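You operate a simulated robot arm through the tools that you are given. There is no shell and no other tool. Be economical: measure what you need, move in short steps, check, and stop when the job is done.

Carry out the task below with a simulated robot arm. There is one attempt and no reset: what you move stays moved.

TASK
Put things in order on the surface of the table. At the end: the blue egg cup stands where the tin with the orange lid stood; the clear paprika jar stands on top of the green muffin; the tin with the orange lid stands where the black sink plug stood; the black sink plug is in the brown bowl; whatever was shut is shut again. Leave all else as you found it, and nothing knocked over.

It is judged by the outcome, as a careful person would: the job done as asked, and still so three seconds after it is handed in. It fails if anything else is knocked over, pushed out of place, dropped, spilled or broken.

THE ROBOT
A 7-joint arm with a two-finger parallel gripper, fixed in place. Base frame: the origin is at the foot of the arm, x ahead of it, y to its left, z up; the work surface is at about z = 0.75. Lengths are in m, angles in rad, forces in N, time in s.
With the tool pointing down near the work surface it reaches from about 0.3 to 0.68 m from the base axis. Its first joint turns from -1.152 to 1.152 rad. Payload 1.57 kg.
Tool frame: the origin (TCP) lies between the finger pads and is the grasp point; the fingertips stand 0.03 m ahead of it; z points along the fingers, y is the line along which they close. The gripper opens to 0.11 m. The fingers are 0.024 m wide and 0.012 m thick; the gripper's body (0.048 by 0.112 m) begins 0.078 m behind the TCP.
Orientation is that of the tool frame in the base frame, as a unit quaternion [x, y, z, w]. With the fingers straight down and closing along the base's y, the tool's x points along the base's -x, its y along +y and its z along -z.

THE INTERFACE
- The arm moves only by the tool arm_command. Its arguments are lists of equal length, an entry for each row: "offset": the shift along the tool's x, y, z in m, a list of three; "rot": the turn, a rotation vector about the tool's x, y, z in rad, a list of three; "jaw": the finger opening in m, from 0 to 0.11. In form: {"offset": [[x, y, z], ...], "rot": [[ax, ay, az], ...], "jaw": [jaw, ...]}. A call has 1 to 8 rows; each row is the pose to reach, as a shift and turn from the pose commanded when the call began, along the tool's axes at that moment. A row lasts 0.2 s, in which the tool goes at most 0.05 m and 0.15 rad; a call with a longer step from one row to the next is refused whole, and so is a gripper value outside its range. A pose out of reach is approached as far as the arm can. The call stops where the force on the tool passes 40 N (or 10 N more than at its start, if that is more) or the arm is blocked; 0.2 s more then pass. The fingers move at their own pace (about 0.108 m/s each) and stop on an object; they squeeze with about 23 N. The grip force told is the motor's: it shows also when the fingers shut on nothing. Time passes only in rows, and 0.2 s behind the last, so rows that repeat a pose let the fingers close. It gives the time, the measured TCP pose, the force on the tool (base axes), the opening and the grip force at its end, in the units of the frame above (readings bear some noise), and new pictures: "show" is both (left out), scene, wrist or none.
- Cameras (640 x 400 px; columns grow to the right, rows downward): "scene" is fixed at [0.1871, -0.4032, 1.3881]; the picture's right is [0.53, -0.85, 0.00], its down [-0.62, -0.38, -0.69] and it looks along [0.59, 0.36, -0.72] (base axes); focal length 354 px, centre (320, 200). "wrist" rides on the gripper at [-0.036, 0, -0.08] in the tool frame; the picture's right is [0.00, -1.00, 0.00], its down [0.97, 0.00, -0.24] and it looks along [0.24, 0.00, 0.97] (tool axes); focal length 218 px, centre (320, 200).
- probe_pixels(camera, pixels): for up to 12 pixels [column, row] of the newest picture of that camera ("zoom" is the newest enlarged one), the place [x, y, z] in the base frame of the surface seen there, good to about 0.002 m, but the place of the scene camera against the robot may be out by one fixed shift of up to 0.025 m in any direction. No time passes.
- inspect(camera, box): a new picture of the part [left, top, right, bottom] of that camera's present view, enlarged. No time passes.
- finish_job(): hands the job in; it is judged then, once.

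Work in short steps. Measure before you move; look again where a grasp or a placing could have gone wrong, and mend it. You have 80 turns and 120 pictures in all, those below and enlarged ones among them. Open the gripper and draw the arm clear of the work before you hand the job in, unless the task says otherwise; then end with one line.

The tools are called after "Call:" as name(argument=value, ...) on one line, values as JSON. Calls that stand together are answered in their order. arm_command: Moves the arm, as the interface text tells. Its arguments: {"type":"object","properties":{"offset":{"type":"array"},"rot":{"type":"array"},"jaw":{"type":"array"},"show":{"type":"string","enum":["both","scene","wrist","none"]}},"required":["offset","rot","jaw"]} The other tools are called the same way: probe_pixels (camera, pixels) gives the place of the surface under pixels of a picture; inspect (camera, box) takes an enlarged picture of a part of a camera's view; finish_job () hands the job in.

At the start:

```text
t: 0.0
position: [0.3818, -0.0854, 1.0099]
tool_rot: [0.001, 1.0, 0.0, 0.0]
contact_force: [0.6, -1.0, 0.6]
width: 0.1102
gripper_force: 0.1
```

scene: 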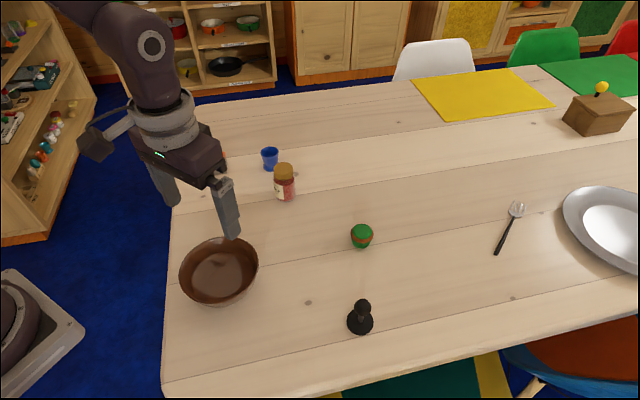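
wrist: 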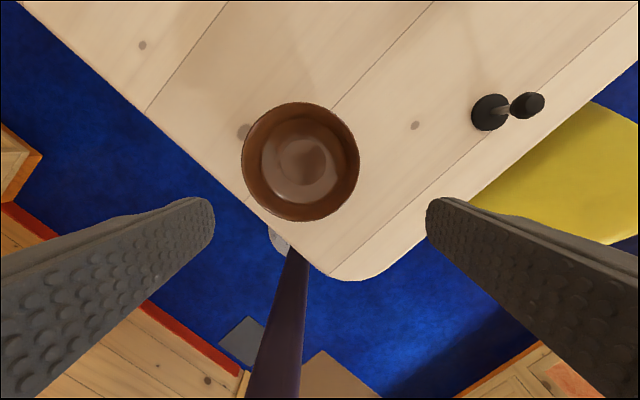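

The scene shows the blue cup (270,158), jar (285,182), muffin (361,235), plug (360,318) and bowl (219,270); the tin is probably hidden behind the gripper near (225,155). I'll measure these and zoom in.

Call:
probe_pixels(camera="scene", pixels=[[270, 151], [270, 168], [284, 167], [286, 198], [361, 229], [361, 245], [363, 304], [360, 328], [219, 270], [219, 238], [225, 155], [600, 88]])

Call:
inspect(camera="scene", box=[170, 130, 410, 280])

Call:
probe_pixels(camera="wrist", pixels=[[490, 112], [527, 105], [300, 160], [300, 104], [245, 160], [359, 160], [300, 220]])

```text
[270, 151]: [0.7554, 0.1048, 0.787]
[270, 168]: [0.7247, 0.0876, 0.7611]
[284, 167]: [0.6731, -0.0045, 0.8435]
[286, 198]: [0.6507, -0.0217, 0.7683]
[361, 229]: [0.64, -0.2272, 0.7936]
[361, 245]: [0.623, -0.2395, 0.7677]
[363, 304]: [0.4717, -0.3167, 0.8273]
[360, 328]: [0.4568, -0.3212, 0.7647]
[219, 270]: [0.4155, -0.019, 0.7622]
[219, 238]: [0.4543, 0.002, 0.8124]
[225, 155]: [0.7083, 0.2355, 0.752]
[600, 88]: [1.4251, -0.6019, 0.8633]
```

```text
2.67 times, centred on (290, 205) of scene
```

zoom: 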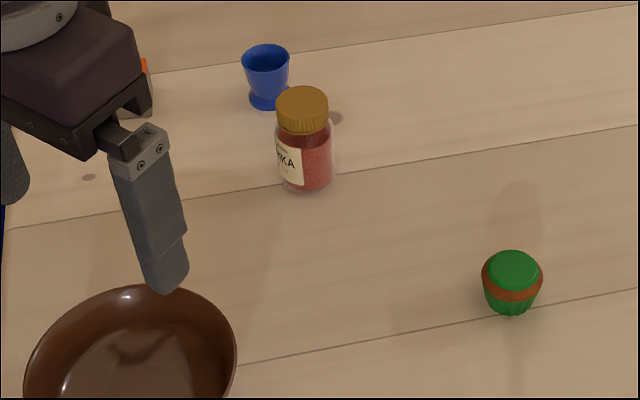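

```text
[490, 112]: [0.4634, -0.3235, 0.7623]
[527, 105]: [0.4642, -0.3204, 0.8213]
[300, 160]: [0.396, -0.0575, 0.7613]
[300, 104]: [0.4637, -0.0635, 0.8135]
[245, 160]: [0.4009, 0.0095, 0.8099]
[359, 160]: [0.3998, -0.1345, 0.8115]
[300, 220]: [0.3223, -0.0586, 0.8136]
```

The tin is hidden by the hand. I'll move the hand up and over toward the far left to see the tin, cup and jar with the wrist camera.

Call:
arm_command(offset=[[-0.028, 0.03, -0.01], [-0.056, 0.06, -0.02], [-0.084, 0.09, -0.03], [-0.112, 0.12, -0.04], [-0.14, 0.15, -0.04], [-0.17, 0.185, -0.04]], rot=[[0, 0, 0], [0, 0, 0], [0, 0, 0], [0, 0, 0], [0, 0, 0], [0, 0, 0]], jaw=[0.11, 0.11, 0.11, 0.11, 0.11, 0.11])

```text
t: 1.4
position: [0.5509, 0.0996, 1.05]
tool_rot: [0.0, 1.0, 0.0, 0.0]
contact_force: [0.5, 0.9, 0.1]
width: 0.1099
gripper_force: 0.0
```

scene: 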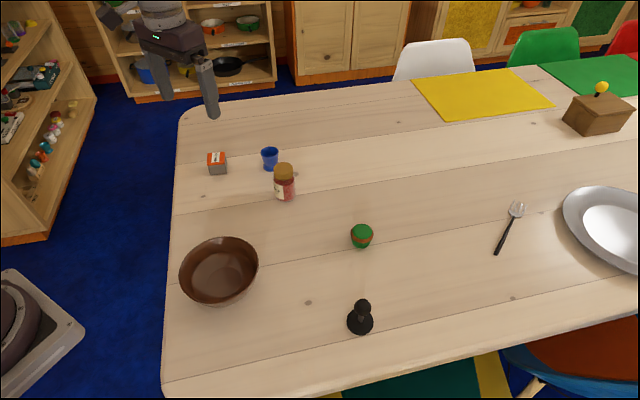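
wrist: 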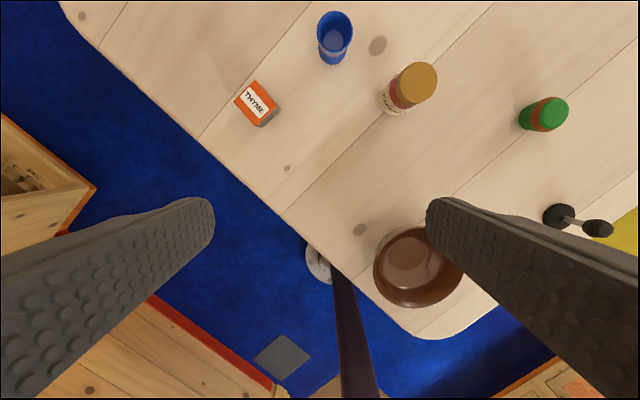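

All objects are now in view. I'll zoom on the wrist picture's top and probe the tin (255,102), cup (335,35), jar (410,88) and muffin (545,113).

Call:
inspect(camera="wrist", box=[210, 0, 450, 150])

Call:
probe_pixels(camera="zoom", pixels=[[120, 216], [120, 272], [68, 274], [122, 336], [186, 280], [333, 30], [290, 85], [382, 85], [330, 140], [548, 165], [500, 210], [603, 200]])

Call:
probe_pixels(camera="wrist", pixels=[[416, 64], [416, 102], [398, 82], [436, 80], [551, 97], [551, 115], [551, 130], [536, 115], [567, 115], [418, 253], [335, 14], [333, 35]])

Call:
inspect(camera="scene", box=[190, 130, 410, 268])

Call:
probe_pixels(camera="scene", pixels=[[216, 154], [208, 153], [223, 152], [209, 163], [226, 162], [217, 174], [270, 149], [277, 153], [263, 153], [284, 167], [361, 229], [363, 302]])

```text
2.67 times, centred on (330, 75) of wrist
```

zoom: 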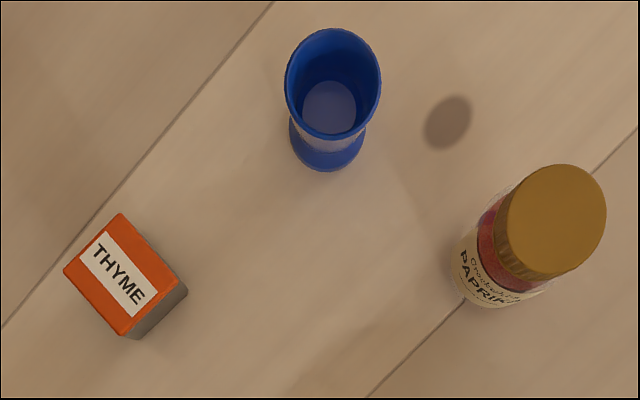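

```text
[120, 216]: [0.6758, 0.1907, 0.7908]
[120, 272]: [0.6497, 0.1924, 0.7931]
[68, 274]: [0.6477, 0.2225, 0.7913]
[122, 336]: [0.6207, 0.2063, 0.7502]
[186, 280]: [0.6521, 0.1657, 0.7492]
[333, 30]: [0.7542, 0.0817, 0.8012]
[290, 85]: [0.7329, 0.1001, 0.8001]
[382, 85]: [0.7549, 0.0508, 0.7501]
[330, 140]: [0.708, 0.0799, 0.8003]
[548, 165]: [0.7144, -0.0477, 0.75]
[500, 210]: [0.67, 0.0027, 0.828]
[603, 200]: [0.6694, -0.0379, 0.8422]
```

```text
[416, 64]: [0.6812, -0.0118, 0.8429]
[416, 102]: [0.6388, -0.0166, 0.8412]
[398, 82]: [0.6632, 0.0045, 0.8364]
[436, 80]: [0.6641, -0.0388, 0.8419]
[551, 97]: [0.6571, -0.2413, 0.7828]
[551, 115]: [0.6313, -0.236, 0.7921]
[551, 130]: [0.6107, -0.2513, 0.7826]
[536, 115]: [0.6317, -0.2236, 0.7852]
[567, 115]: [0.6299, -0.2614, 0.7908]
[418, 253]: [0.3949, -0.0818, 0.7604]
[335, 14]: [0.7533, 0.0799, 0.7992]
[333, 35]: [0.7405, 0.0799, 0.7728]
```

```text
2.90 times, centred on (300, 199) of scene
```

zoom: 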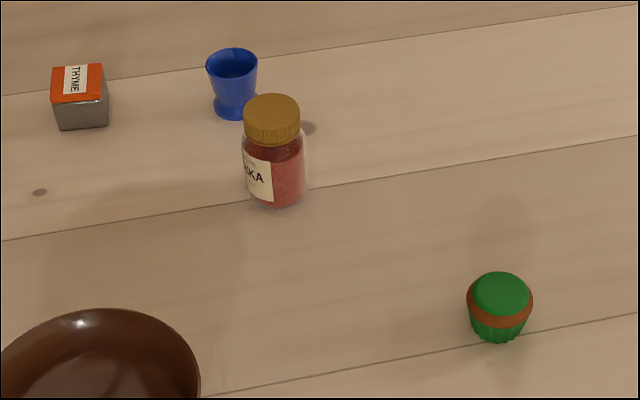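

```text
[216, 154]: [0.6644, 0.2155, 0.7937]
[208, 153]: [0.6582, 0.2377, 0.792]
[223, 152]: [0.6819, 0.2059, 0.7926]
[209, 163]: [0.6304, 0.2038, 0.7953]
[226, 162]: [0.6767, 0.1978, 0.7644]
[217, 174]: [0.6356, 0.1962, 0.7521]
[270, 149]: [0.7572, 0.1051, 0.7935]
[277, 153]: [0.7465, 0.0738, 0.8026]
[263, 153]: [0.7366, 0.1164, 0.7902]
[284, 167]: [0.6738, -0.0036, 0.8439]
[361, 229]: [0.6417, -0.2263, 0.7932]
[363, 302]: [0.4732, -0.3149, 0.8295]
```

Tin centre ≈(0.650,0.193), cup ≈(0.731,0.080), jar ≈(0.660,-0.017), muffin ≈(0.634,-0.242), with plug near (0.464,-0.321). I'll start with the plug and move over it at height.

Call:
arm_command(offset=[[0.01, -0.0475, 0.00625], [0.02, -0.095, 0.0125], [0.03, -0.1425, 0.01875], [0.04, -0.19, 0.025], [0.05, -0.2375, 0.03125], [0.06, -0.285, 0.0375], [0.07, -0.3325, 0.04375], [0.08, -0.38, 0.05]], rot=[[0, 0, 0], [0, 0, 0], [0, 0, 0], [0, 0, 0], [0, 0, 0], [0, 0, 0], [0, 0, 0], [0, 0, 0]], jaw=[0.11, 0.11, 0.11, 0.11, 0.11, 0.11, 0.11, 0.11], show="wrist")

```text
t: 3.2
position: [0.4702, -0.2797, 1.0004]
tool_rot: [-0.001, 1.0, -0.001, 0.0]
contact_force: [-0.9, -1.2, -0.5]
width: 0.1101
gripper_force: 0.0
```

wrist: 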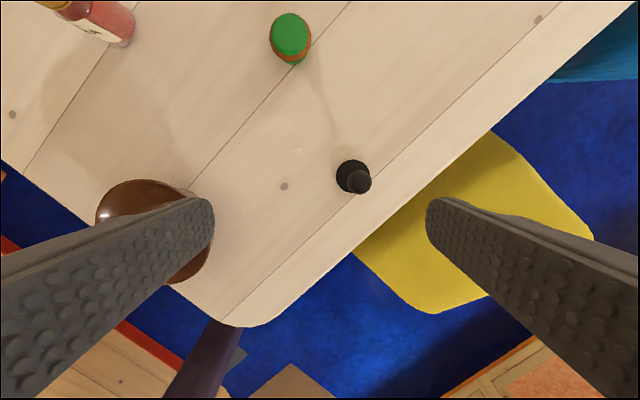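

Now zooming on the plug (353,177) and muffin (290,37) and probing.

Call:
inspect(camera="wrist", box=[310, 145, 398, 200])

Call:
probe_pixels(camera="wrist", pixels=[[359, 174], [359, 181], [359, 190], [351, 181], [368, 181], [339, 176], [352, 162], [290, 20], [290, 35], [290, 50], [274, 35], [308, 35]])

Call:
inspect(camera="scene", box=[320, 290, 400, 340])

Call:
probe_pixels(camera="scene", pixels=[[363, 301], [363, 305], [363, 310], [363, 314], [362, 318], [372, 325], [348, 325], [360, 332], [356, 306], [370, 306], [335, 325]])

```text
7.27 times, centred on (354, 172) of wrist
```

zoom: 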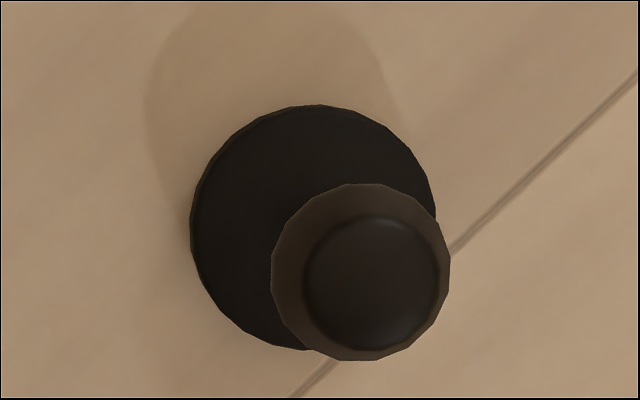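

```text
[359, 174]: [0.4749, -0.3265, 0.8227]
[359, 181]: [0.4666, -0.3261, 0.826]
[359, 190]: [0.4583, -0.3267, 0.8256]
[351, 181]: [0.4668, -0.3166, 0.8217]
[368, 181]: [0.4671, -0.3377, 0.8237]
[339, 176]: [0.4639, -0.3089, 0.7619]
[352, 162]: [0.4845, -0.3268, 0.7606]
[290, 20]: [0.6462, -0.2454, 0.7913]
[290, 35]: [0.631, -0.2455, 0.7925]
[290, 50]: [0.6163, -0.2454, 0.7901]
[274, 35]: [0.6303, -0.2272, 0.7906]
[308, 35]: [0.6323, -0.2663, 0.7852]
```

```text
8.00 times, centred on (360, 315) of scene
```

zoom: 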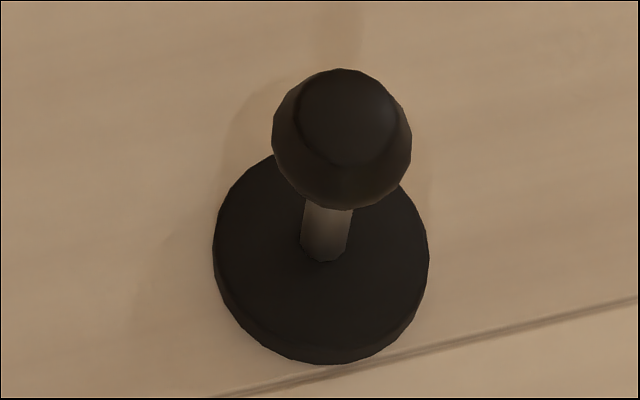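

```text
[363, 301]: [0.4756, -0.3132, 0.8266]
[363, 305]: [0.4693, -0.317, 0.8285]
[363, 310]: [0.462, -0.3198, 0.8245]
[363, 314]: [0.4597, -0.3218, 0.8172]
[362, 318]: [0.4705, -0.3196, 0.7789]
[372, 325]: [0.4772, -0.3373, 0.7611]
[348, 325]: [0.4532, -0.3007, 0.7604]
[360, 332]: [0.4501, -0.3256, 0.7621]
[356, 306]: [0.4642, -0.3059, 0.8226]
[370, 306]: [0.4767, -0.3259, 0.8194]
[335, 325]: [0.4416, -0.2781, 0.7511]
```

Plug centre (0.466,-0.327), knob z 0.80–0.826. I'll move over, descend to TCP z≈0.812 and close on the knob.

Call:
arm_command(offset=[[0.0045, -0.047, 0.01], [0.0045, -0.047, 0.058], [0.0045, -0.047, 0.105], [0.0045, -0.047, 0.15], [0.0045, -0.047, 0.188], [0.0045, -0.047, 0.188], [0.0045, -0.047, 0.188], [0.0045, -0.047, 0.188]], rot=[[0, 0, 0], [0, 0, 0], [0, 0, 0], [0, 0, 0], [0, 0, 0], [0, 0, 0], [0, 0, 0], [0, 0, 0]], jaw=[0.11, 0.08, 0.07, 0.07, 0.07, 0.07, 0.015, 0.0], show="both")

```text
t: 5.0
position: [0.466, -0.3259, 0.8128]
tool_rot: [0.0, 1.0, 0.0, 0.0]
contact_force: [0.1, -0.4, 0.2]
width: 0.0304
gripper_force: 22.5
```

scene: 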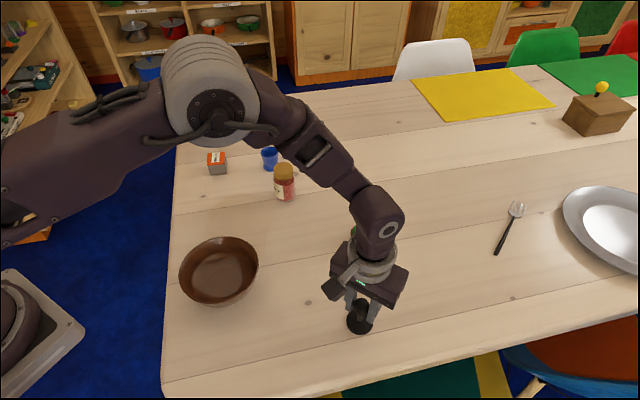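
wrist: 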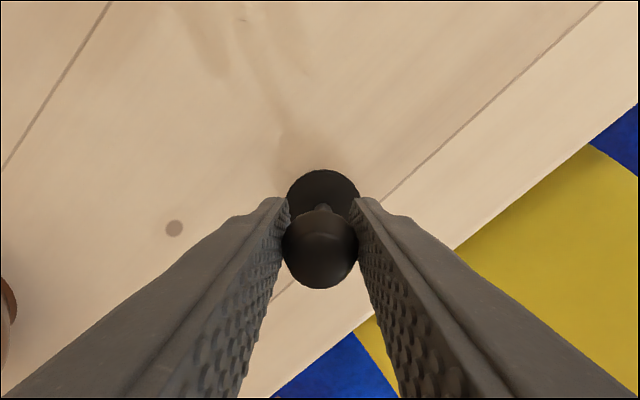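

Knob gripped (0.030, 22.5 N). I'll lift 0.1 and carry it above the bowl centre (0.393,-0.0625).

Call:
arm_command(offset=[[0, 0, -0.02], [0, 0, -0.06], [0, 0, -0.1], [0.013, 0.047, -0.1], [0.026, 0.094, -0.1], [0.039, 0.141, -0.1], [0.051, 0.188, -0.1], [0.062, 0.23, -0.1]], rot=[[0, 0, 0], [0, 0, 0], [0, 0, 0], [0, 0, 0], [0, 0, 0], [0, 0, 0], [0, 0, 0], [0, 0, 0]], jaw=[0, 0, 0, 0, 0, 0, 0, 0], show="wrist")

Call:
arm_command(offset=[[0.011, 0.033, 0], [0.011, 0.033, 0]], rot=[[0, 0, 0], [0, 0, 0]], jaw=[0, 0])

```text
t: 6.8
position: [0.4048, -0.0974, 0.9127]
tool_rot: [0.001, 1.0, 0.0, 0.0]
contact_force: [1.0, 0.2, -0.1]
width: 0.0
gripper_force: 21.1
```

wrist: 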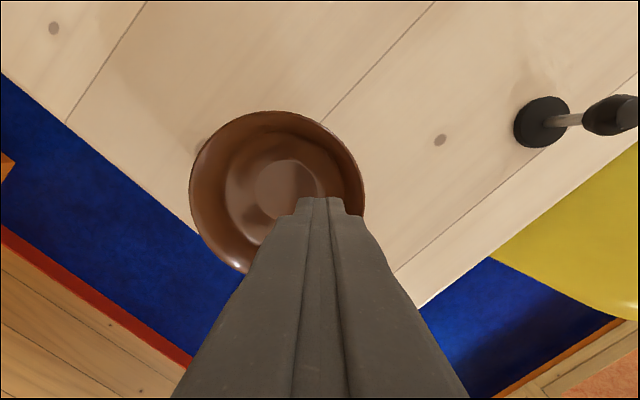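

```text
t: 7.4
position: [0.3939, -0.064, 0.9113]
tool_rot: [0.0, 1.0, 0.0, 0.001]
contact_force: [-0.3, 0.0, 0.1]
width: 0.0
gripper_force: 21.1
```

scene: 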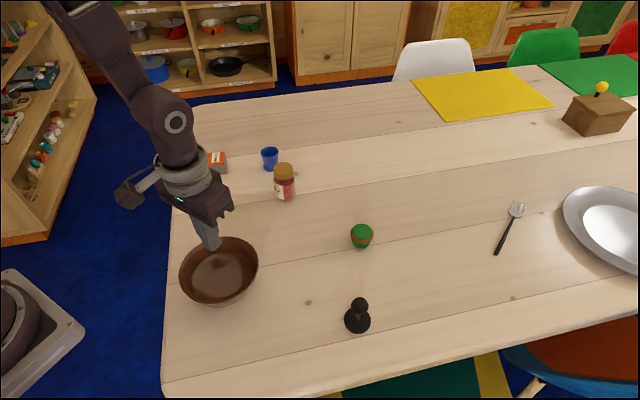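
wrist: 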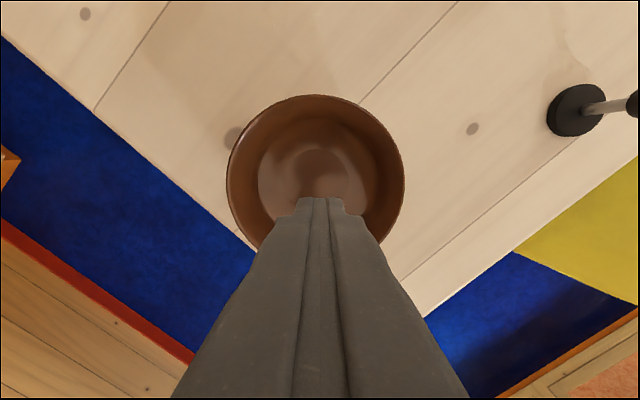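

The fingers hadn't finished closing, so the plug was left standing, now near (357,318) in the scene. I'll re-measure it.

Call:
inspect(camera="wrist", box=[512, 60, 640, 140])

Call:
probe_pixels(camera="scene", pixels=[[360, 298], [360, 302], [360, 306], [353, 303], [367, 303], [345, 323], [370, 323], [357, 331], [348, 312]])

Call:
inspect(camera="scene", box=[320, 290, 400, 340])

```text
5.00 times, centred on (576, 100) of wrist
```

zoom: 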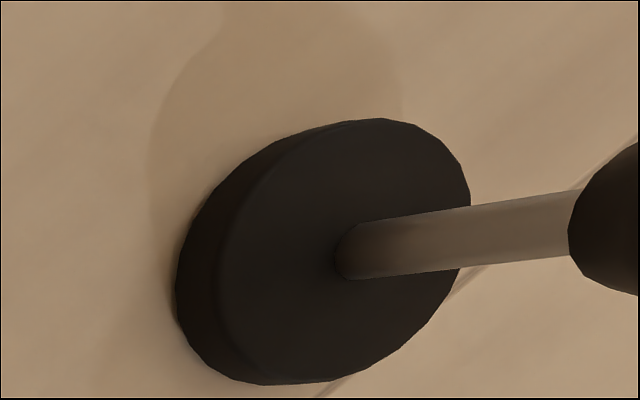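

```text
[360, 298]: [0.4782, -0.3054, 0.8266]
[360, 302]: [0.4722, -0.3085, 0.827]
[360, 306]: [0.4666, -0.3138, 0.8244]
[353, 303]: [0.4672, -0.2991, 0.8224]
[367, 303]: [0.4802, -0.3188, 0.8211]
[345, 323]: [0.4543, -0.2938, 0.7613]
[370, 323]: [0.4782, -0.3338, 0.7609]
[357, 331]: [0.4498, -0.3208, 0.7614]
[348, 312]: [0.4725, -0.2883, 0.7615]
```

```text
8.00 times, centred on (360, 315) of scene
```

zoom: 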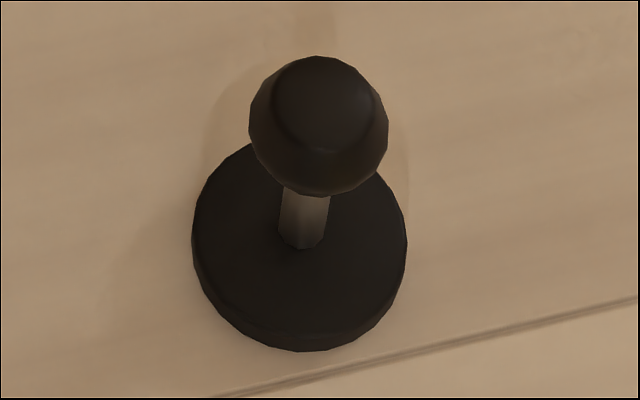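

The plug still stands, now about (0.468,-0.320). I'll return above it with the jaw at 0.07.

Call:
arm_command(offset=[[-0.012, -0.043, 0], [-0.025, -0.086, 0], [-0.037, -0.129, 0], [-0.049, -0.172, 0], [-0.062, -0.215, 0], [-0.074, -0.257, 0]], rot=[[0, 0, 0], [0, 0, 0], [0, 0, 0], [0, 0, 0], [0, 0, 0], [0, 0, 0]], jaw=[0.07, 0.07, 0.07, 0.07, 0.07, 0.07], show="wrist")

Call:
inspect(camera="wrist", box=[240, 150, 400, 250])

Call:
probe_pixels(camera="wrist", pixels=[[320, 195], [320, 205], [320, 215], [305, 205], [310, 205], [330, 205], [335, 205]])

```text
t: 8.8
position: [0.4663, -0.3207, 0.9112]
tool_rot: [0.0, 1.0, 0.0, 0.0]
contact_force: [-0.7, -0.2, 1.0]
width: 0.0701
gripper_force: 0.1
```

wrist: 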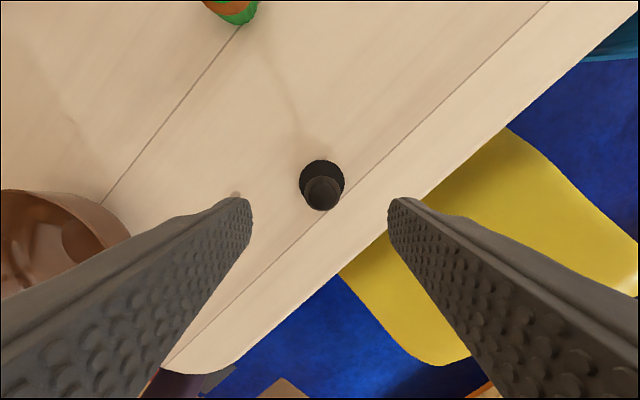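

```text
4.00 times, centred on (320, 200) of wrist
```

zoom: 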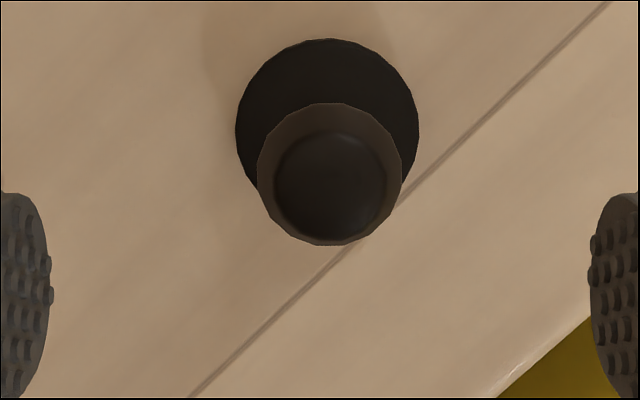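

```text
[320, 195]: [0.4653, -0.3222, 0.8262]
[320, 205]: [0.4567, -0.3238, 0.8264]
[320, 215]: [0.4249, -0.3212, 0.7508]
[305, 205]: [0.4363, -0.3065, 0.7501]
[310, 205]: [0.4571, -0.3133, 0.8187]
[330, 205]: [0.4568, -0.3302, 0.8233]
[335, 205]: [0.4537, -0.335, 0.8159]
```

Knob centre ≈(0.467,-0.323). I'll descend with a 2 mm correction and close with enough dwell rows.

Call:
arm_command(offset=[[0, -0.0025, 0.04], [0, -0.0025, 0.08], [0, -0.0025, 0.1], [0, -0.0025, 0.1], [0, -0.0025, 0.1], [0, -0.0025, 0.1], [0, -0.0025, 0.1], [0, -0.0025, 0.1]], rot=[[0, 0, 0], [0, 0, 0], [0, 0, 0], [0, 0, 0], [0, 0, 0], [0, 0, 0], [0, 0, 0], [0, 0, 0]], jaw=[0.06, 0.06, 0.06, 0.0, 0.0, 0.0, 0.0, 0.0], show="wrist")

```text
t: 10.6
position: [0.4661, -0.3208, 0.8116]
tool_rot: [-0.001, 1.0, 0.0, 0.001]
contact_force: [0.1, -1.5, 1.7]
width: 0.0307
gripper_force: 22.9
```

wrist: 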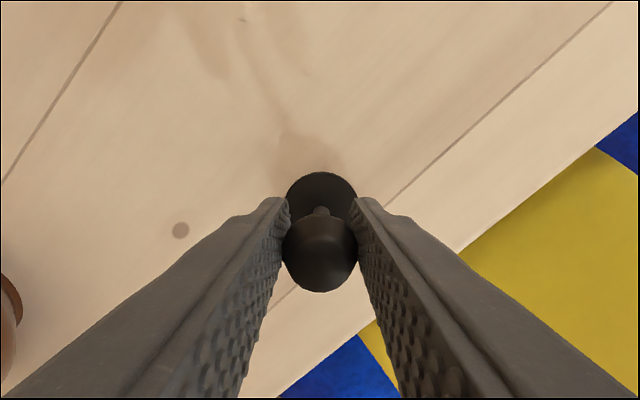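

Gripped at 0.0307 again; last time it slipped during a fast lift. I'll lift slowly by 2 cm and check the width.

Call:
arm_command(offset=[[0, 0, -0.002], [0, 0, -0.005], [0, 0, -0.008], [0, 0, -0.012], [0, 0, -0.016], [0, 0, -0.02]], rot=[[0, 0, 0], [0, 0, 0], [0, 0, 0], [0, 0, 0], [0, 0, 0], [0, 0, 0]], jaw=[0, 0, 0, 0, 0, 0], show="wrist")

```text
t: 12.0
position: [0.4669, -0.3227, 0.8333]
tool_rot: [0.001, 1.0, 0.0, 0.0]
contact_force: [-0.2, -0.9, -1.5]
width: 0.0307
gripper_force: 23.2
```

wrist: 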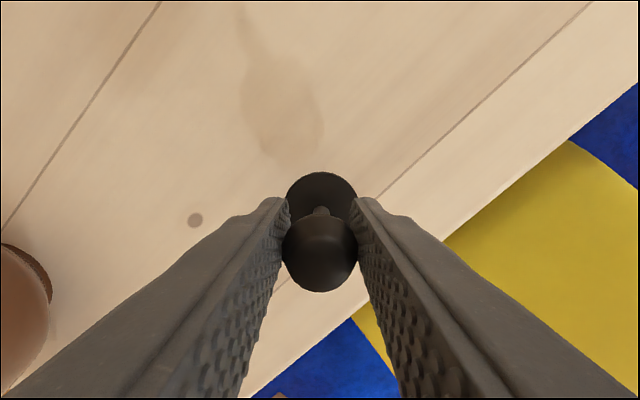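

It holds now. I'll raise it to about 0.905 at a moderate pace and begin moving.

Call:
arm_command(offset=[[0, 0, -0.008], [0, 0, -0.02], [0, 0, -0.035], [0, 0, -0.05], [0, 0, -0.062], [0, 0, -0.07], [0.002, 0.008, -0.072], [0.006, 0.022, -0.073]], rot=[[0, 0, 0], [0, 0, 0], [0, 0, 0], [0, 0, 0], [0, 0, 0], [0, 0, 0], [0, 0, 0], [0, 0, 0]], jaw=[0, 0, 0, 0, 0, 0, 0, 0], show="none")

Call:
arm_command(offset=[[0.002, 0.008, 0], [0.006, 0.023, 0], [0.013, 0.045, 0], [0.02, 0.07, 0], [0.027, 0.095, 0], [0.034, 0.12, 0], [0.04, 0.14, 0], [0.044, 0.15, 0]], rot=[[0, 0, 0], [0, 0, 0], [0, 0, 0], [0, 0, 0], [0, 0, 0], [0, 0, 0], [0, 0, 0], [0, 0, 0]], jaw=[0, 0, 0, 0, 0, 0, 0, 0], show="wrist")

```text
t: 13.8
position: [0.4601, -0.3009, 0.9042]
tool_rot: [0.0, 1.0, -0.001, 0.0]
contact_force: [0.3, -0.2, -0.4]
width: 0.0307
gripper_force: 23.0
```

```text
t: 15.6
position: [0.4177, -0.15, 0.9035]
tool_rot: [0.0, 1.0, 0.0, 0.0]
contact_force: [0.9, -0.6, -0.2]
width: 0.0307
gripper_force: 23.1
```

wrist: 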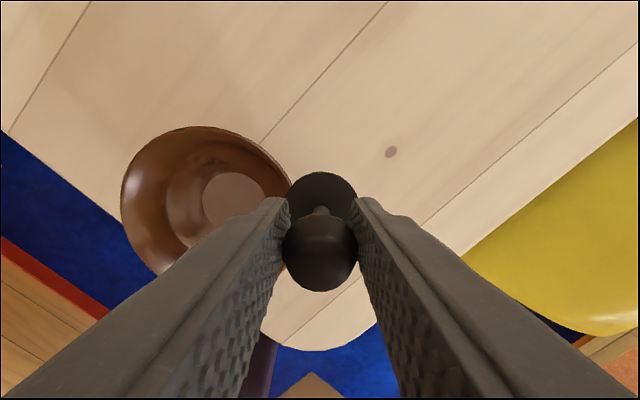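

Still held, base clear of the bowl rim. I'll probe the bowl's floor disc (233,198).

Call:
probe_pixels(camera="wrist", pixels=[[233, 198], [205, 200], [262, 190], [233, 175], [215, 215], [205, 128], [123, 190], [180, 190]])

```text
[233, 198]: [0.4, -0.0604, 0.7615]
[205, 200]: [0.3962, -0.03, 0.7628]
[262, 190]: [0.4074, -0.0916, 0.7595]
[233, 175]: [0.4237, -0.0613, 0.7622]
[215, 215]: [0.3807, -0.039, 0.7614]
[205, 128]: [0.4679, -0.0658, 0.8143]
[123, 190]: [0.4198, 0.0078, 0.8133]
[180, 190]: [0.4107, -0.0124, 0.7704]
```

Floor is flat at z 0.7615, centre (0.394,-0.061), radius 0.03. I'll move over the centre and lower by about 0.077.

Call:
arm_command(offset=[[0.004, 0.015, 0], [0.01, 0.04, 0], [0.018, 0.068, 0], [0.0235, 0.089, 0], [0.0235, 0.089, 0.025], [0.0235, 0.089, 0.05], [0.0235, 0.089, 0.068], [0.0235, 0.089, 0.076]], rot=[[0, 0, 0], [0, 0, 0], [0, 0, 0], [0, 0, 0], [0, 0, 0], [0, 0, 0], [0, 0, 0], [0, 0, 0]], jaw=[0, 0, 0, 0, 0, 0, 0, 0])

```text
t: 17.4
position: [0.3945, -0.0621, 0.8293]
tool_rot: [0.0, 1.0, -0.001, -0.001]
contact_force: [0.3, -0.6, -0.5]
width: 0.0304
gripper_force: 22.4
```

scene: 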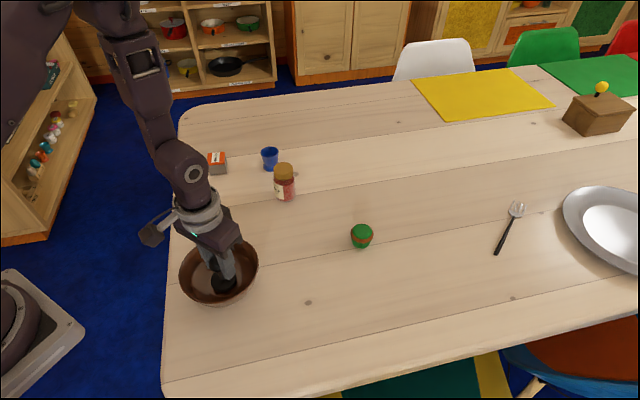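
wrist: 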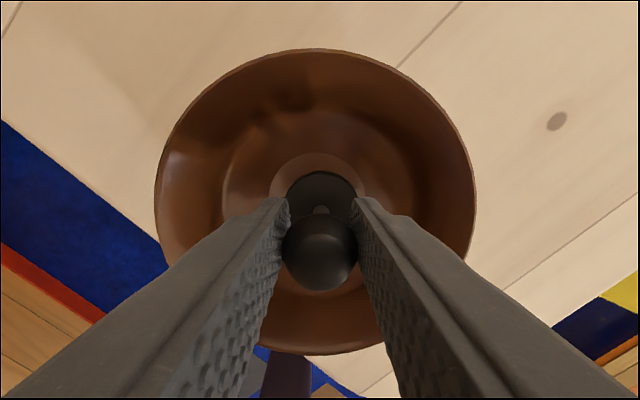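

Centred over the floor. I'll lower in small steps to contact, about 4 to 6 mm, before releasing.

Call:
arm_command(offset=[[0, 0, 0.002], [0, 0, 0.004], [0, 0, 0.0055], [0, 0, 0.0055]], rot=[[0, 0, 0], [0, 0, 0], [0, 0, 0], [0, 0, 0]], jaw=[0, 0, 0, 0], show="none")

```text
t: 18.4
position: [0.3949, -0.0627, 0.8226]
tool_rot: [0.001, 1.0, 0.0, 0.001]
contact_force: [-0.7, -0.6, 6.4]
width: 0.0307
gripper_force: 23.2
```

Contact felt (6.4 N). I'll open and rise.

Call:
arm_command(offset=[[0, 0, 0], [0, 0, 0], [0, 0, 0], [0, 0, -0.03], [0, 0, -0.07], [0, 0, -0.11], [0, 0, -0.15], [0, 0, -0.18]], rot=[[0, 0, 0], [0, 0, 0], [0, 0, 0], [0, 0, 0], [0, 0, 0], [0, 0, 0], [0, 0, 0], [0, 0, 0]], jaw=[0.04, 0.06, 0.06, 0.06, 0.06, 0.06, 0.08, 0.08])

```text
t: 20.2
position: [0.3939, -0.0621, 1.0034]
tool_rot: [0.0, 1.0, 0.0, 0.0]
contact_force: [0.6, 0.0, 0.5]
width: 0.08
gripper_force: 0.0
```

scene: 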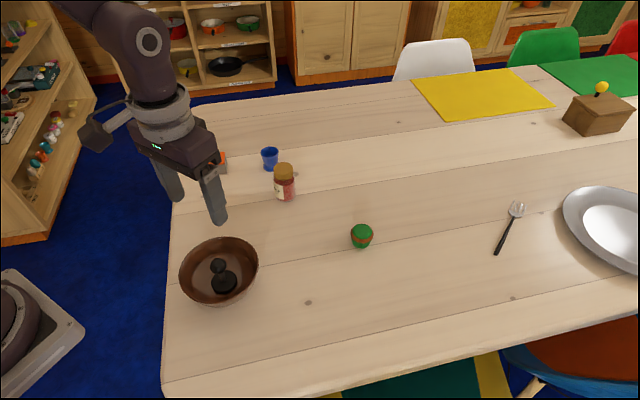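
wrist: 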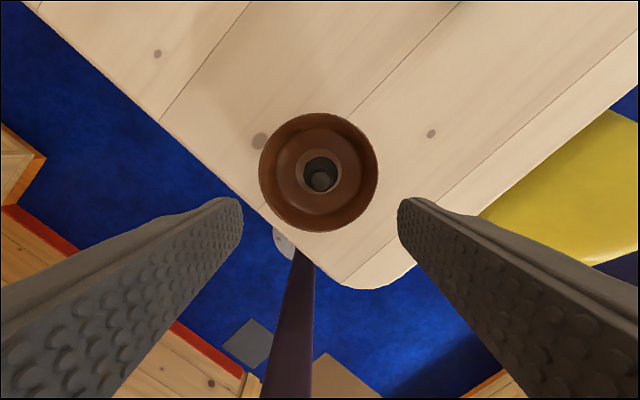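

The plug is upright in the bowl. Next the tin: I'll move above (0.650,0.193) while turning 45° about the tool's z.

Call:
arm_command(offset=[[-0.03, 0.03, 0], [-0.062, 0.062, 0], [-0.095, 0.095, 0], [-0.128, 0.128, 0], [-0.16, 0.16, 0], [-0.192, 0.192, 0], [-0.224, 0.224, 0], [-0.25, 0.25, 0.01]], rot=[[0, 0, 0.1], [0, 0, 0.2], [0, 0, 0.3], [0, 0, 0.4], [0, 0, 0.5], [0, 0, 0.6], [0, 0, 0.7], [0, 0, 0.785]], jaw=[0.08, 0.08, 0.08, 0.08, 0.08, 0.08, 0.08, 0.08], show="wrist")

Call:
inspect(camera="wrist", box=[240, 130, 400, 230])

```text
t: 22.0
position: [0.6425, 0.1881, 0.9898]
tool_rot: [0.384, 0.923, -0.001, -0.002]
contact_force: [0.2, 1.2, 0.9]
width: 0.0802
gripper_force: 0.1
```

wrist: 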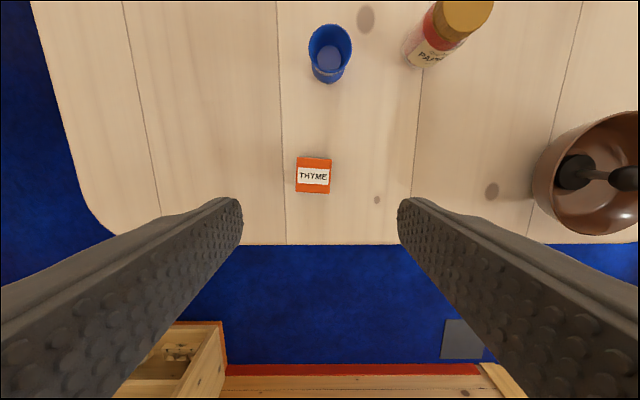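

```text
4.00 times, centred on (320, 180) of wrist
```

zoom: 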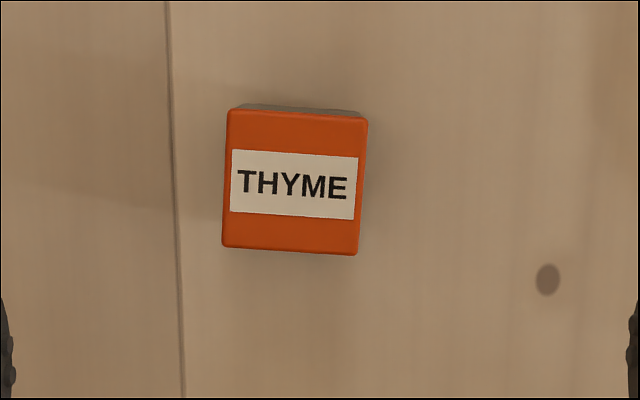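

Nicely aligned except ~0.05 rad. Probing tin corners in the zoom and cup features.

Call:
probe_pixels(camera="zoom", pixels=[[235, 116], [360, 124], [228, 240], [350, 247], [293, 182], [293, 125], [293, 245], [231, 180], [357, 185]])

Call:
probe_pixels(camera="wrist", pixels=[[330, 26], [312, 45], [350, 45], [328, 68], [328, 81], [316, 72], [341, 72]])

Call:
inspect(camera="wrist", box=[280, 10, 392, 80])

```text
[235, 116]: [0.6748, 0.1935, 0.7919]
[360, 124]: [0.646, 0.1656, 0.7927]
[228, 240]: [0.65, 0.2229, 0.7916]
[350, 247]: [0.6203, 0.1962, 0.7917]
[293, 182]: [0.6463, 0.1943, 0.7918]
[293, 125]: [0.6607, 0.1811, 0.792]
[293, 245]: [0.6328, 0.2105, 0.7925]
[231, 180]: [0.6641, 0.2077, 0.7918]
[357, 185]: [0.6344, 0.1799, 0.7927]
```

```text
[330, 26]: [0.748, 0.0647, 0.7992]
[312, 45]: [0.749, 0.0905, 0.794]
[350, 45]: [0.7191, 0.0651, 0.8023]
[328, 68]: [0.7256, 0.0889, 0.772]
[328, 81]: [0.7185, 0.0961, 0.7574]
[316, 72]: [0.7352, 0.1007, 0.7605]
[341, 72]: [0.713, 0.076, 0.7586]
```

```text
5.71 times, centred on (336, 45) of wrist
```

zoom: 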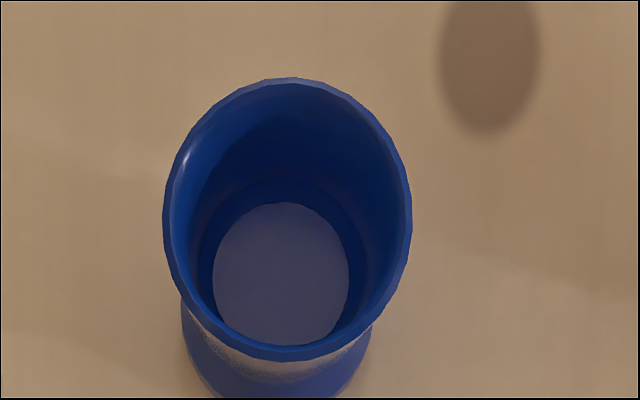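

Tin centre (0.648,0.1945), needs +0.06 rad. I'll descend to just above it first to check reach and alignment.

Call:
arm_command(offset=[[0.0006, 0.0084, 0.03], [0.0006, 0.0084, 0.07], [0.0006, 0.0084, 0.11], [0.0006, 0.0084, 0.15], [0.0006, 0.0084, 0.15]], rot=[[0, 0, 0.06], [0, 0, 0.06], [0, 0, 0.06], [0, 0, 0.06], [0, 0, 0.06]], jaw=[0.08, 0.08, 0.08, 0.08, 0.08], show="wrist")

```text
t: 23.2
position: [0.6489, 0.1951, 0.8418]
tool_rot: [0.41, 0.912, -0.001, -0.001]
contact_force: [0.5, 0.7, 0.1]
width: 0.08
gripper_force: 0.0
```

wrist: 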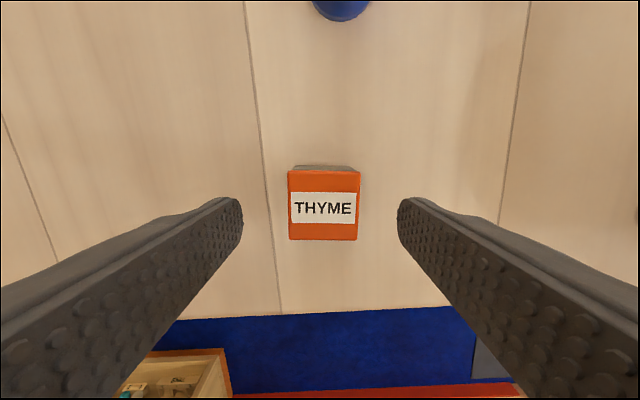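

Aligned and centred (323,205). Descending 0.056 and closing with dwell.

Call:
arm_command(offset=[[0, -0.0015, 0.03], [0, -0.0015, 0.056], [0, -0.0015, 0.056], [0, -0.0015, 0.056], [0, -0.0015, 0.056], [0, -0.0015, 0.056], [0, -0.0015, 0.056], [0, -0.0015, 0.056]], rot=[[0, 0, 0], [0, 0, 0], [0, 0, 0], [0, 0, 0], [0, 0, 0], [0, 0, 0], [0, 0, 0], [0, 0, 0]], jaw=[0.08, 0.08, 0.08, 0.03, 0.0, 0.0, 0.0, 0.0], show="wrist")

```text
t: 25.0
position: [0.6486, 0.1935, 0.7867]
tool_rot: [0.41, 0.912, 0.0, 0.0]
contact_force: [-0.1, 0.1, -0.8]
width: 0.0445
gripper_force: 23.1
```

wrist: 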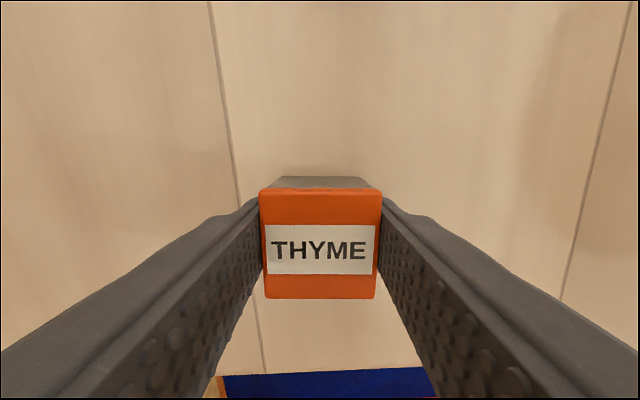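

Tin gripped (0.0445 wide). Lifting slowly.

Call:
arm_command(offset=[[0, 0, -0.003], [0, 0, -0.01], [0, 0, -0.022], [0, 0, -0.04], [0, 0, -0.06], [0, 0, -0.08], [0, 0, -0.1], [0, 0, -0.11]], rot=[[0, 0, 0], [0, 0, 0], [0, 0, 0], [0, 0, 0], [0, 0, 0], [0, 0, 0], [0, 0, 0], [0, 0, 0]], jaw=[0, 0, 0, 0, 0, 0, 0, 0], show="none")

Call:
arm_command(offset=[[-0.005, -0.009, 0], [-0.015, -0.027, 0], [-0.031, -0.0557, 0], [-0.049, -0.088, 0], [-0.067, -0.12, 0], [-0.085, -0.153, 0], [-0.103, -0.185, 0], [-0.121, -0.2176, 0]], rot=[[0, 0, 0], [0, 0, 0], [0, 0, 0], [0, 0, 0], [0, 0, 0], [0, 0, 0], [0, 0, 0], [0, 0, 0]], jaw=[0, 0, 0, 0, 0, 0, 0, 0], show="none")

Call:
arm_command(offset=[[-0.018, -0.0324, 0], [-0.036, -0.065, 0], [-0.054, -0.097, 0], [-0.072, -0.1295, 0], [-0.09, -0.162, 0], [-0.108, -0.194, 0], [-0.126, -0.2266, 0], [-0.142, -0.255, 0]], rot=[[0, 0, 0], [0, 0, 0], [0, 0, 0], [0, 0, 0], [0, 0, 0], [0, 0, 0], [0, 0, 0], [0, 0, 0]], jaw=[0, 0, 0, 0, 0, 0, 0, 0])

```text
t: 26.8
position: [0.6486, 0.1949, 0.8969]
tool_rot: [0.41, 0.912, 0.0, 0.0]
contact_force: [0.2, 0.0, 0.7]
width: 0.0446
gripper_force: 23.5
```

```text
t: 28.6
position: [0.5655, -0.0408, 0.897]
tool_rot: [0.41, 0.912, -0.001, 0.0]
contact_force: [-0.4, -0.3, 0.0]
width: 0.0446
gripper_force: 22.9
```

```text
t: 30.4
position: [0.4693, -0.3185, 0.8963]
tool_rot: [0.41, 0.912, -0.001, -0.001]
contact_force: [-0.5, 0.2, -0.4]
width: 0.0442
gripper_force: 23.2
```

scene: 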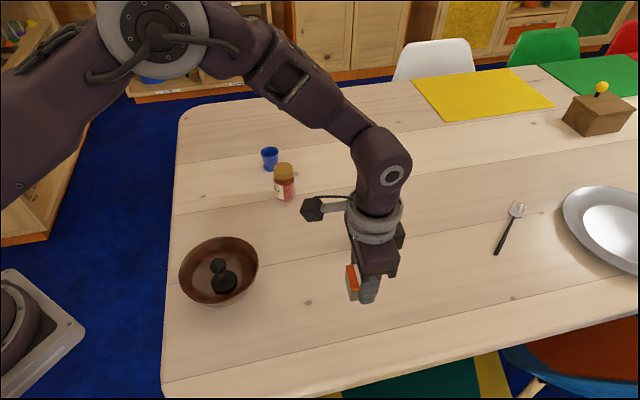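
wrist: 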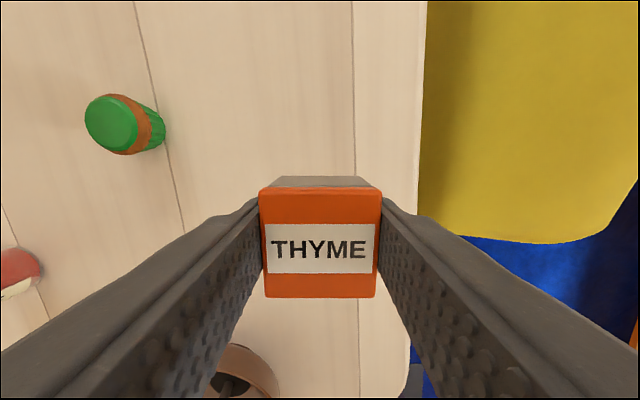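

Now centre over the plug's former spot (0.466,-0.327) and lower to near the table.

Call:
arm_command(offset=[[-0.0044, -0.0079, 0.005], [-0.0044, -0.0079, 0.03], [-0.0044, -0.0079, 0.06], [-0.0044, -0.0079, 0.09], [-0.0044, -0.0079, 0.103], [-0.0044, -0.0079, 0.107], [-0.0044, -0.0079, 0.109], [-0.0044, -0.0079, 0.11]], rot=[[0, 0, 0], [0, 0, 0], [0, 0, 0], [0, 0, 0], [0, 0, 0], [0, 0, 0], [0, 0, 0], [0, 0, 0]], jaw=[0, 0, 0, 0, 0, 0, 0, 0], show="none")

```text
t: 32.2
position: [0.4662, -0.3257, 0.7874]
tool_rot: [0.409, 0.912, 0.0, 0.001]
contact_force: [-1.1, 0.7, 3.4]
width: 0.0445
gripper_force: 22.7
```

Contact (3.4 N) at the same height as the grasp. I'll open and rise.

Call:
arm_command(offset=[[0, 0, 0], [0, 0, 0], [0, 0, 0], [0, 0, -0.03], [0, 0, -0.07], [0, 0, -0.11], [0, 0, -0.15], [0, 0, -0.18]], rot=[[0, 0, 0], [0, 0, 0], [0, 0, 0], [0, 0, 0], [0, 0, 0], [0, 0, 0], [0, 0, 0], [0, 0, 0]], jaw=[0.06, 0.08, 0.08, 0.08, 0.08, 0.08, 0.08, 0.08])

Call:
probe_pixels(camera="wrist", pixels=[[320, 175], [300, 175], [340, 175], [320, 160], [320, 190]])

```text
t: 34.0
position: [0.465, -0.3266, 0.9669]
tool_rot: [0.41, 0.912, 0.0, 0.0]
contact_force: [0.3, 0.1, 0.6]
width: 0.0799
gripper_force: 0.1
```

scene: 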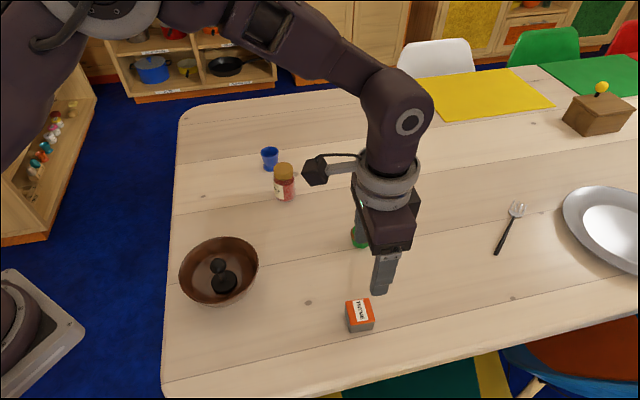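
wrist: 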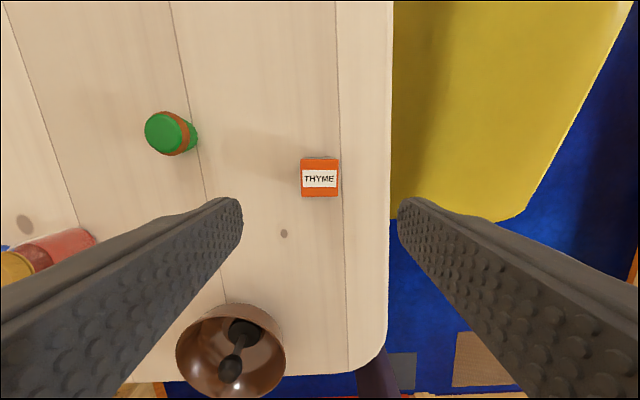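

```text
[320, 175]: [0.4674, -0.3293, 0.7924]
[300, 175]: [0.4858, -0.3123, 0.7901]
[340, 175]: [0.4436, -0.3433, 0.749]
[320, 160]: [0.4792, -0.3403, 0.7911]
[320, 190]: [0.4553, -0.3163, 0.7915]
```

Tin stands at (0.466,-0.328). Next I'll hover over the muffin with yaw back to zero, to measure it precisely before handling the jar.

Call:
arm_command(offset=[[-0.0083, 0.0303, 0], [-0.0166, 0.0606, 0], [-0.025, 0.091, 0], [-0.0331, 0.1213, 0], [-0.0414, 0.1516, 0], [-0.0497, 0.1819, 0], [-0.0497, 0.1819, 0]], rot=[[0, 0, -0.141], [0, 0, -0.282], [0, 0, -0.423], [0, 0, -0.564], [0, 0, -0.705], [0, 0, -0.845], [0, 0, -0.845]], jaw=[0.08, 0.08, 0.08, 0.08, 0.08, 0.08, 0.08], show="wrist")

Call:
inspect(camera="wrist", box=[264, 140, 376, 210])

```text
t: 35.6
position: [0.6351, -0.2419, 0.966]
tool_rot: [-0.001, 1.0, 0.0, -0.001]
contact_force: [0.8, 0.8, -0.6]
width: 0.0803
gripper_force: 0.0
```

wrist: 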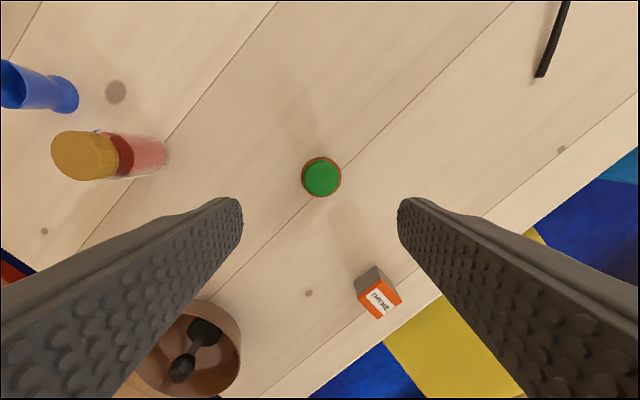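

```text
5.71 times, centred on (320, 175) of wrist
```

zoom: 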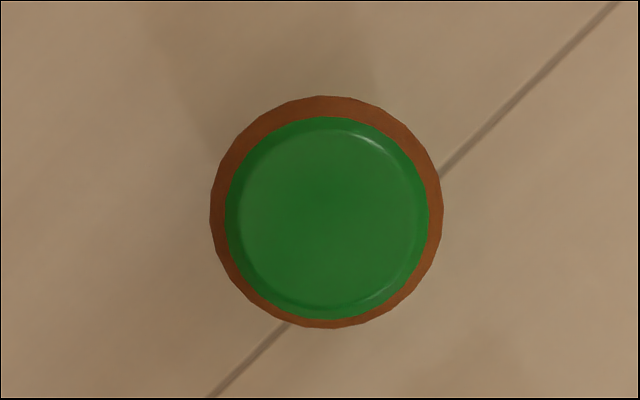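

Muffin has a flat green top. Probing its centre and edges in the zoom.

Call:
probe_pixels(camera="zoom", pixels=[[330, 215], [330, 140], [330, 290], [255, 215], [405, 215], [232, 215], [422, 215], [330, 123], [330, 312], [330, 102], [214, 215], [438, 215]])

Call:
probe_pixels(camera="wrist", pixels=[[86, 133], [86, 155], [86, 179], [53, 155], [117, 155], [165, 155], [150, 136], [150, 175]])

```text
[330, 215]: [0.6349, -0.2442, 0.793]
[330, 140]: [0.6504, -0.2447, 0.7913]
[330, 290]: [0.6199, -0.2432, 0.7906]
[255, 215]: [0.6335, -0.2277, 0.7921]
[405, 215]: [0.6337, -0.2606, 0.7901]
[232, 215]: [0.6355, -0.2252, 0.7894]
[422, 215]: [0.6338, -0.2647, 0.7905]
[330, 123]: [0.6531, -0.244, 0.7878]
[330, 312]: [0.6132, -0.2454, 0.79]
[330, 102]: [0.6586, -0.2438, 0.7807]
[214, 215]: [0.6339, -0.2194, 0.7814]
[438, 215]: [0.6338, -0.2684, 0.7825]
```

```text
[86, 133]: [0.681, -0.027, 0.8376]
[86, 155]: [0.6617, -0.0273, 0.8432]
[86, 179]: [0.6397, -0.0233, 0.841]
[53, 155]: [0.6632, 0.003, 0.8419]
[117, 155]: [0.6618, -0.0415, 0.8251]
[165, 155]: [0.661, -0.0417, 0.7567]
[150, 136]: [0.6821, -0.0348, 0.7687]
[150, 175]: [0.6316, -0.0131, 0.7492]
```

Muffin centre (0.6345,-0.2445), top z 0.792, flat. Now moving above the jar near (0.661,-0.018).

Call:
arm_command(offset=[[-0.005, 0.0445, 0], [-0.01, 0.089, 0], [-0.015, 0.134, 0], [-0.02, 0.178, 0], [-0.026, 0.223, 0], [-0.026, 0.223, 0.02]], rot=[[0, 0, 0], [0, 0, 0], [0, 0, 0], [0, 0, 0], [0, 0, 0], [0, 0, 0]], jaw=[0.08, 0.08, 0.08, 0.08, 0.08, 0.08], show="wrist")

Call:
inspect(camera="wrist", box=[240, 140, 400, 240])

Call:
probe_pixels(camera="wrist", pixels=[[320, 175], [320, 185], [320, 195], [320, 205], [310, 185], [300, 185], [295, 185], [340, 185], [345, 185], [320, 165]])

```text
t: 37.0
position: [0.6619, -0.02, 0.9453]
tool_rot: [0.001, 1.0, 0.0, 0.0]
contact_force: [0.6, 0.5, 0.4]
width: 0.0801
gripper_force: 0.0
```

wrist: 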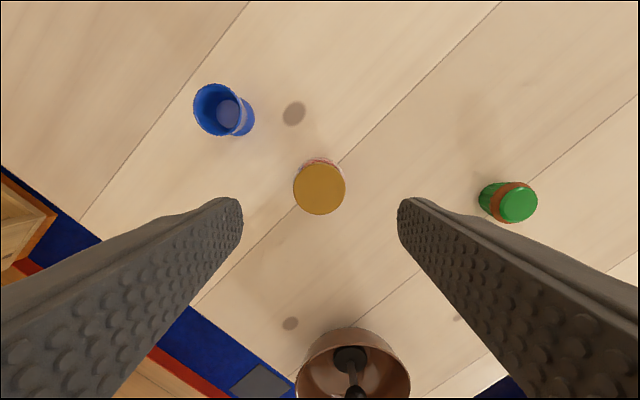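

```text
4.00 times, centred on (320, 190) of wrist
```

zoom: 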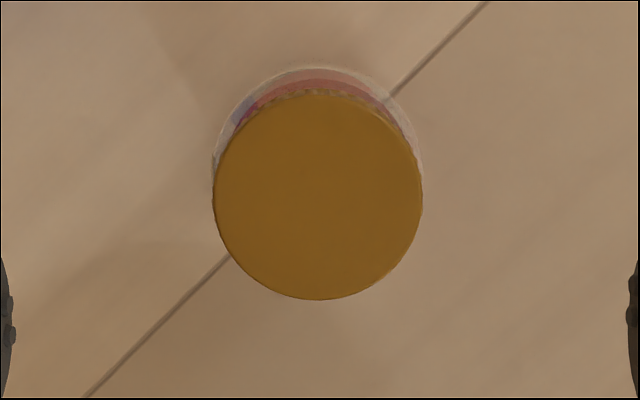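

```text
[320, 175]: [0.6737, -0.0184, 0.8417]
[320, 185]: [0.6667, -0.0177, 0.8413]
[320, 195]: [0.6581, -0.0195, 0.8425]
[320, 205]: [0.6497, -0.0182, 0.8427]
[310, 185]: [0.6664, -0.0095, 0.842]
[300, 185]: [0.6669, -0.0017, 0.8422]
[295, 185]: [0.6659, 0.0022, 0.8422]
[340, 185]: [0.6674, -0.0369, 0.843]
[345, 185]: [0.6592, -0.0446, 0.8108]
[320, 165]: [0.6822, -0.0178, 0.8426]
```

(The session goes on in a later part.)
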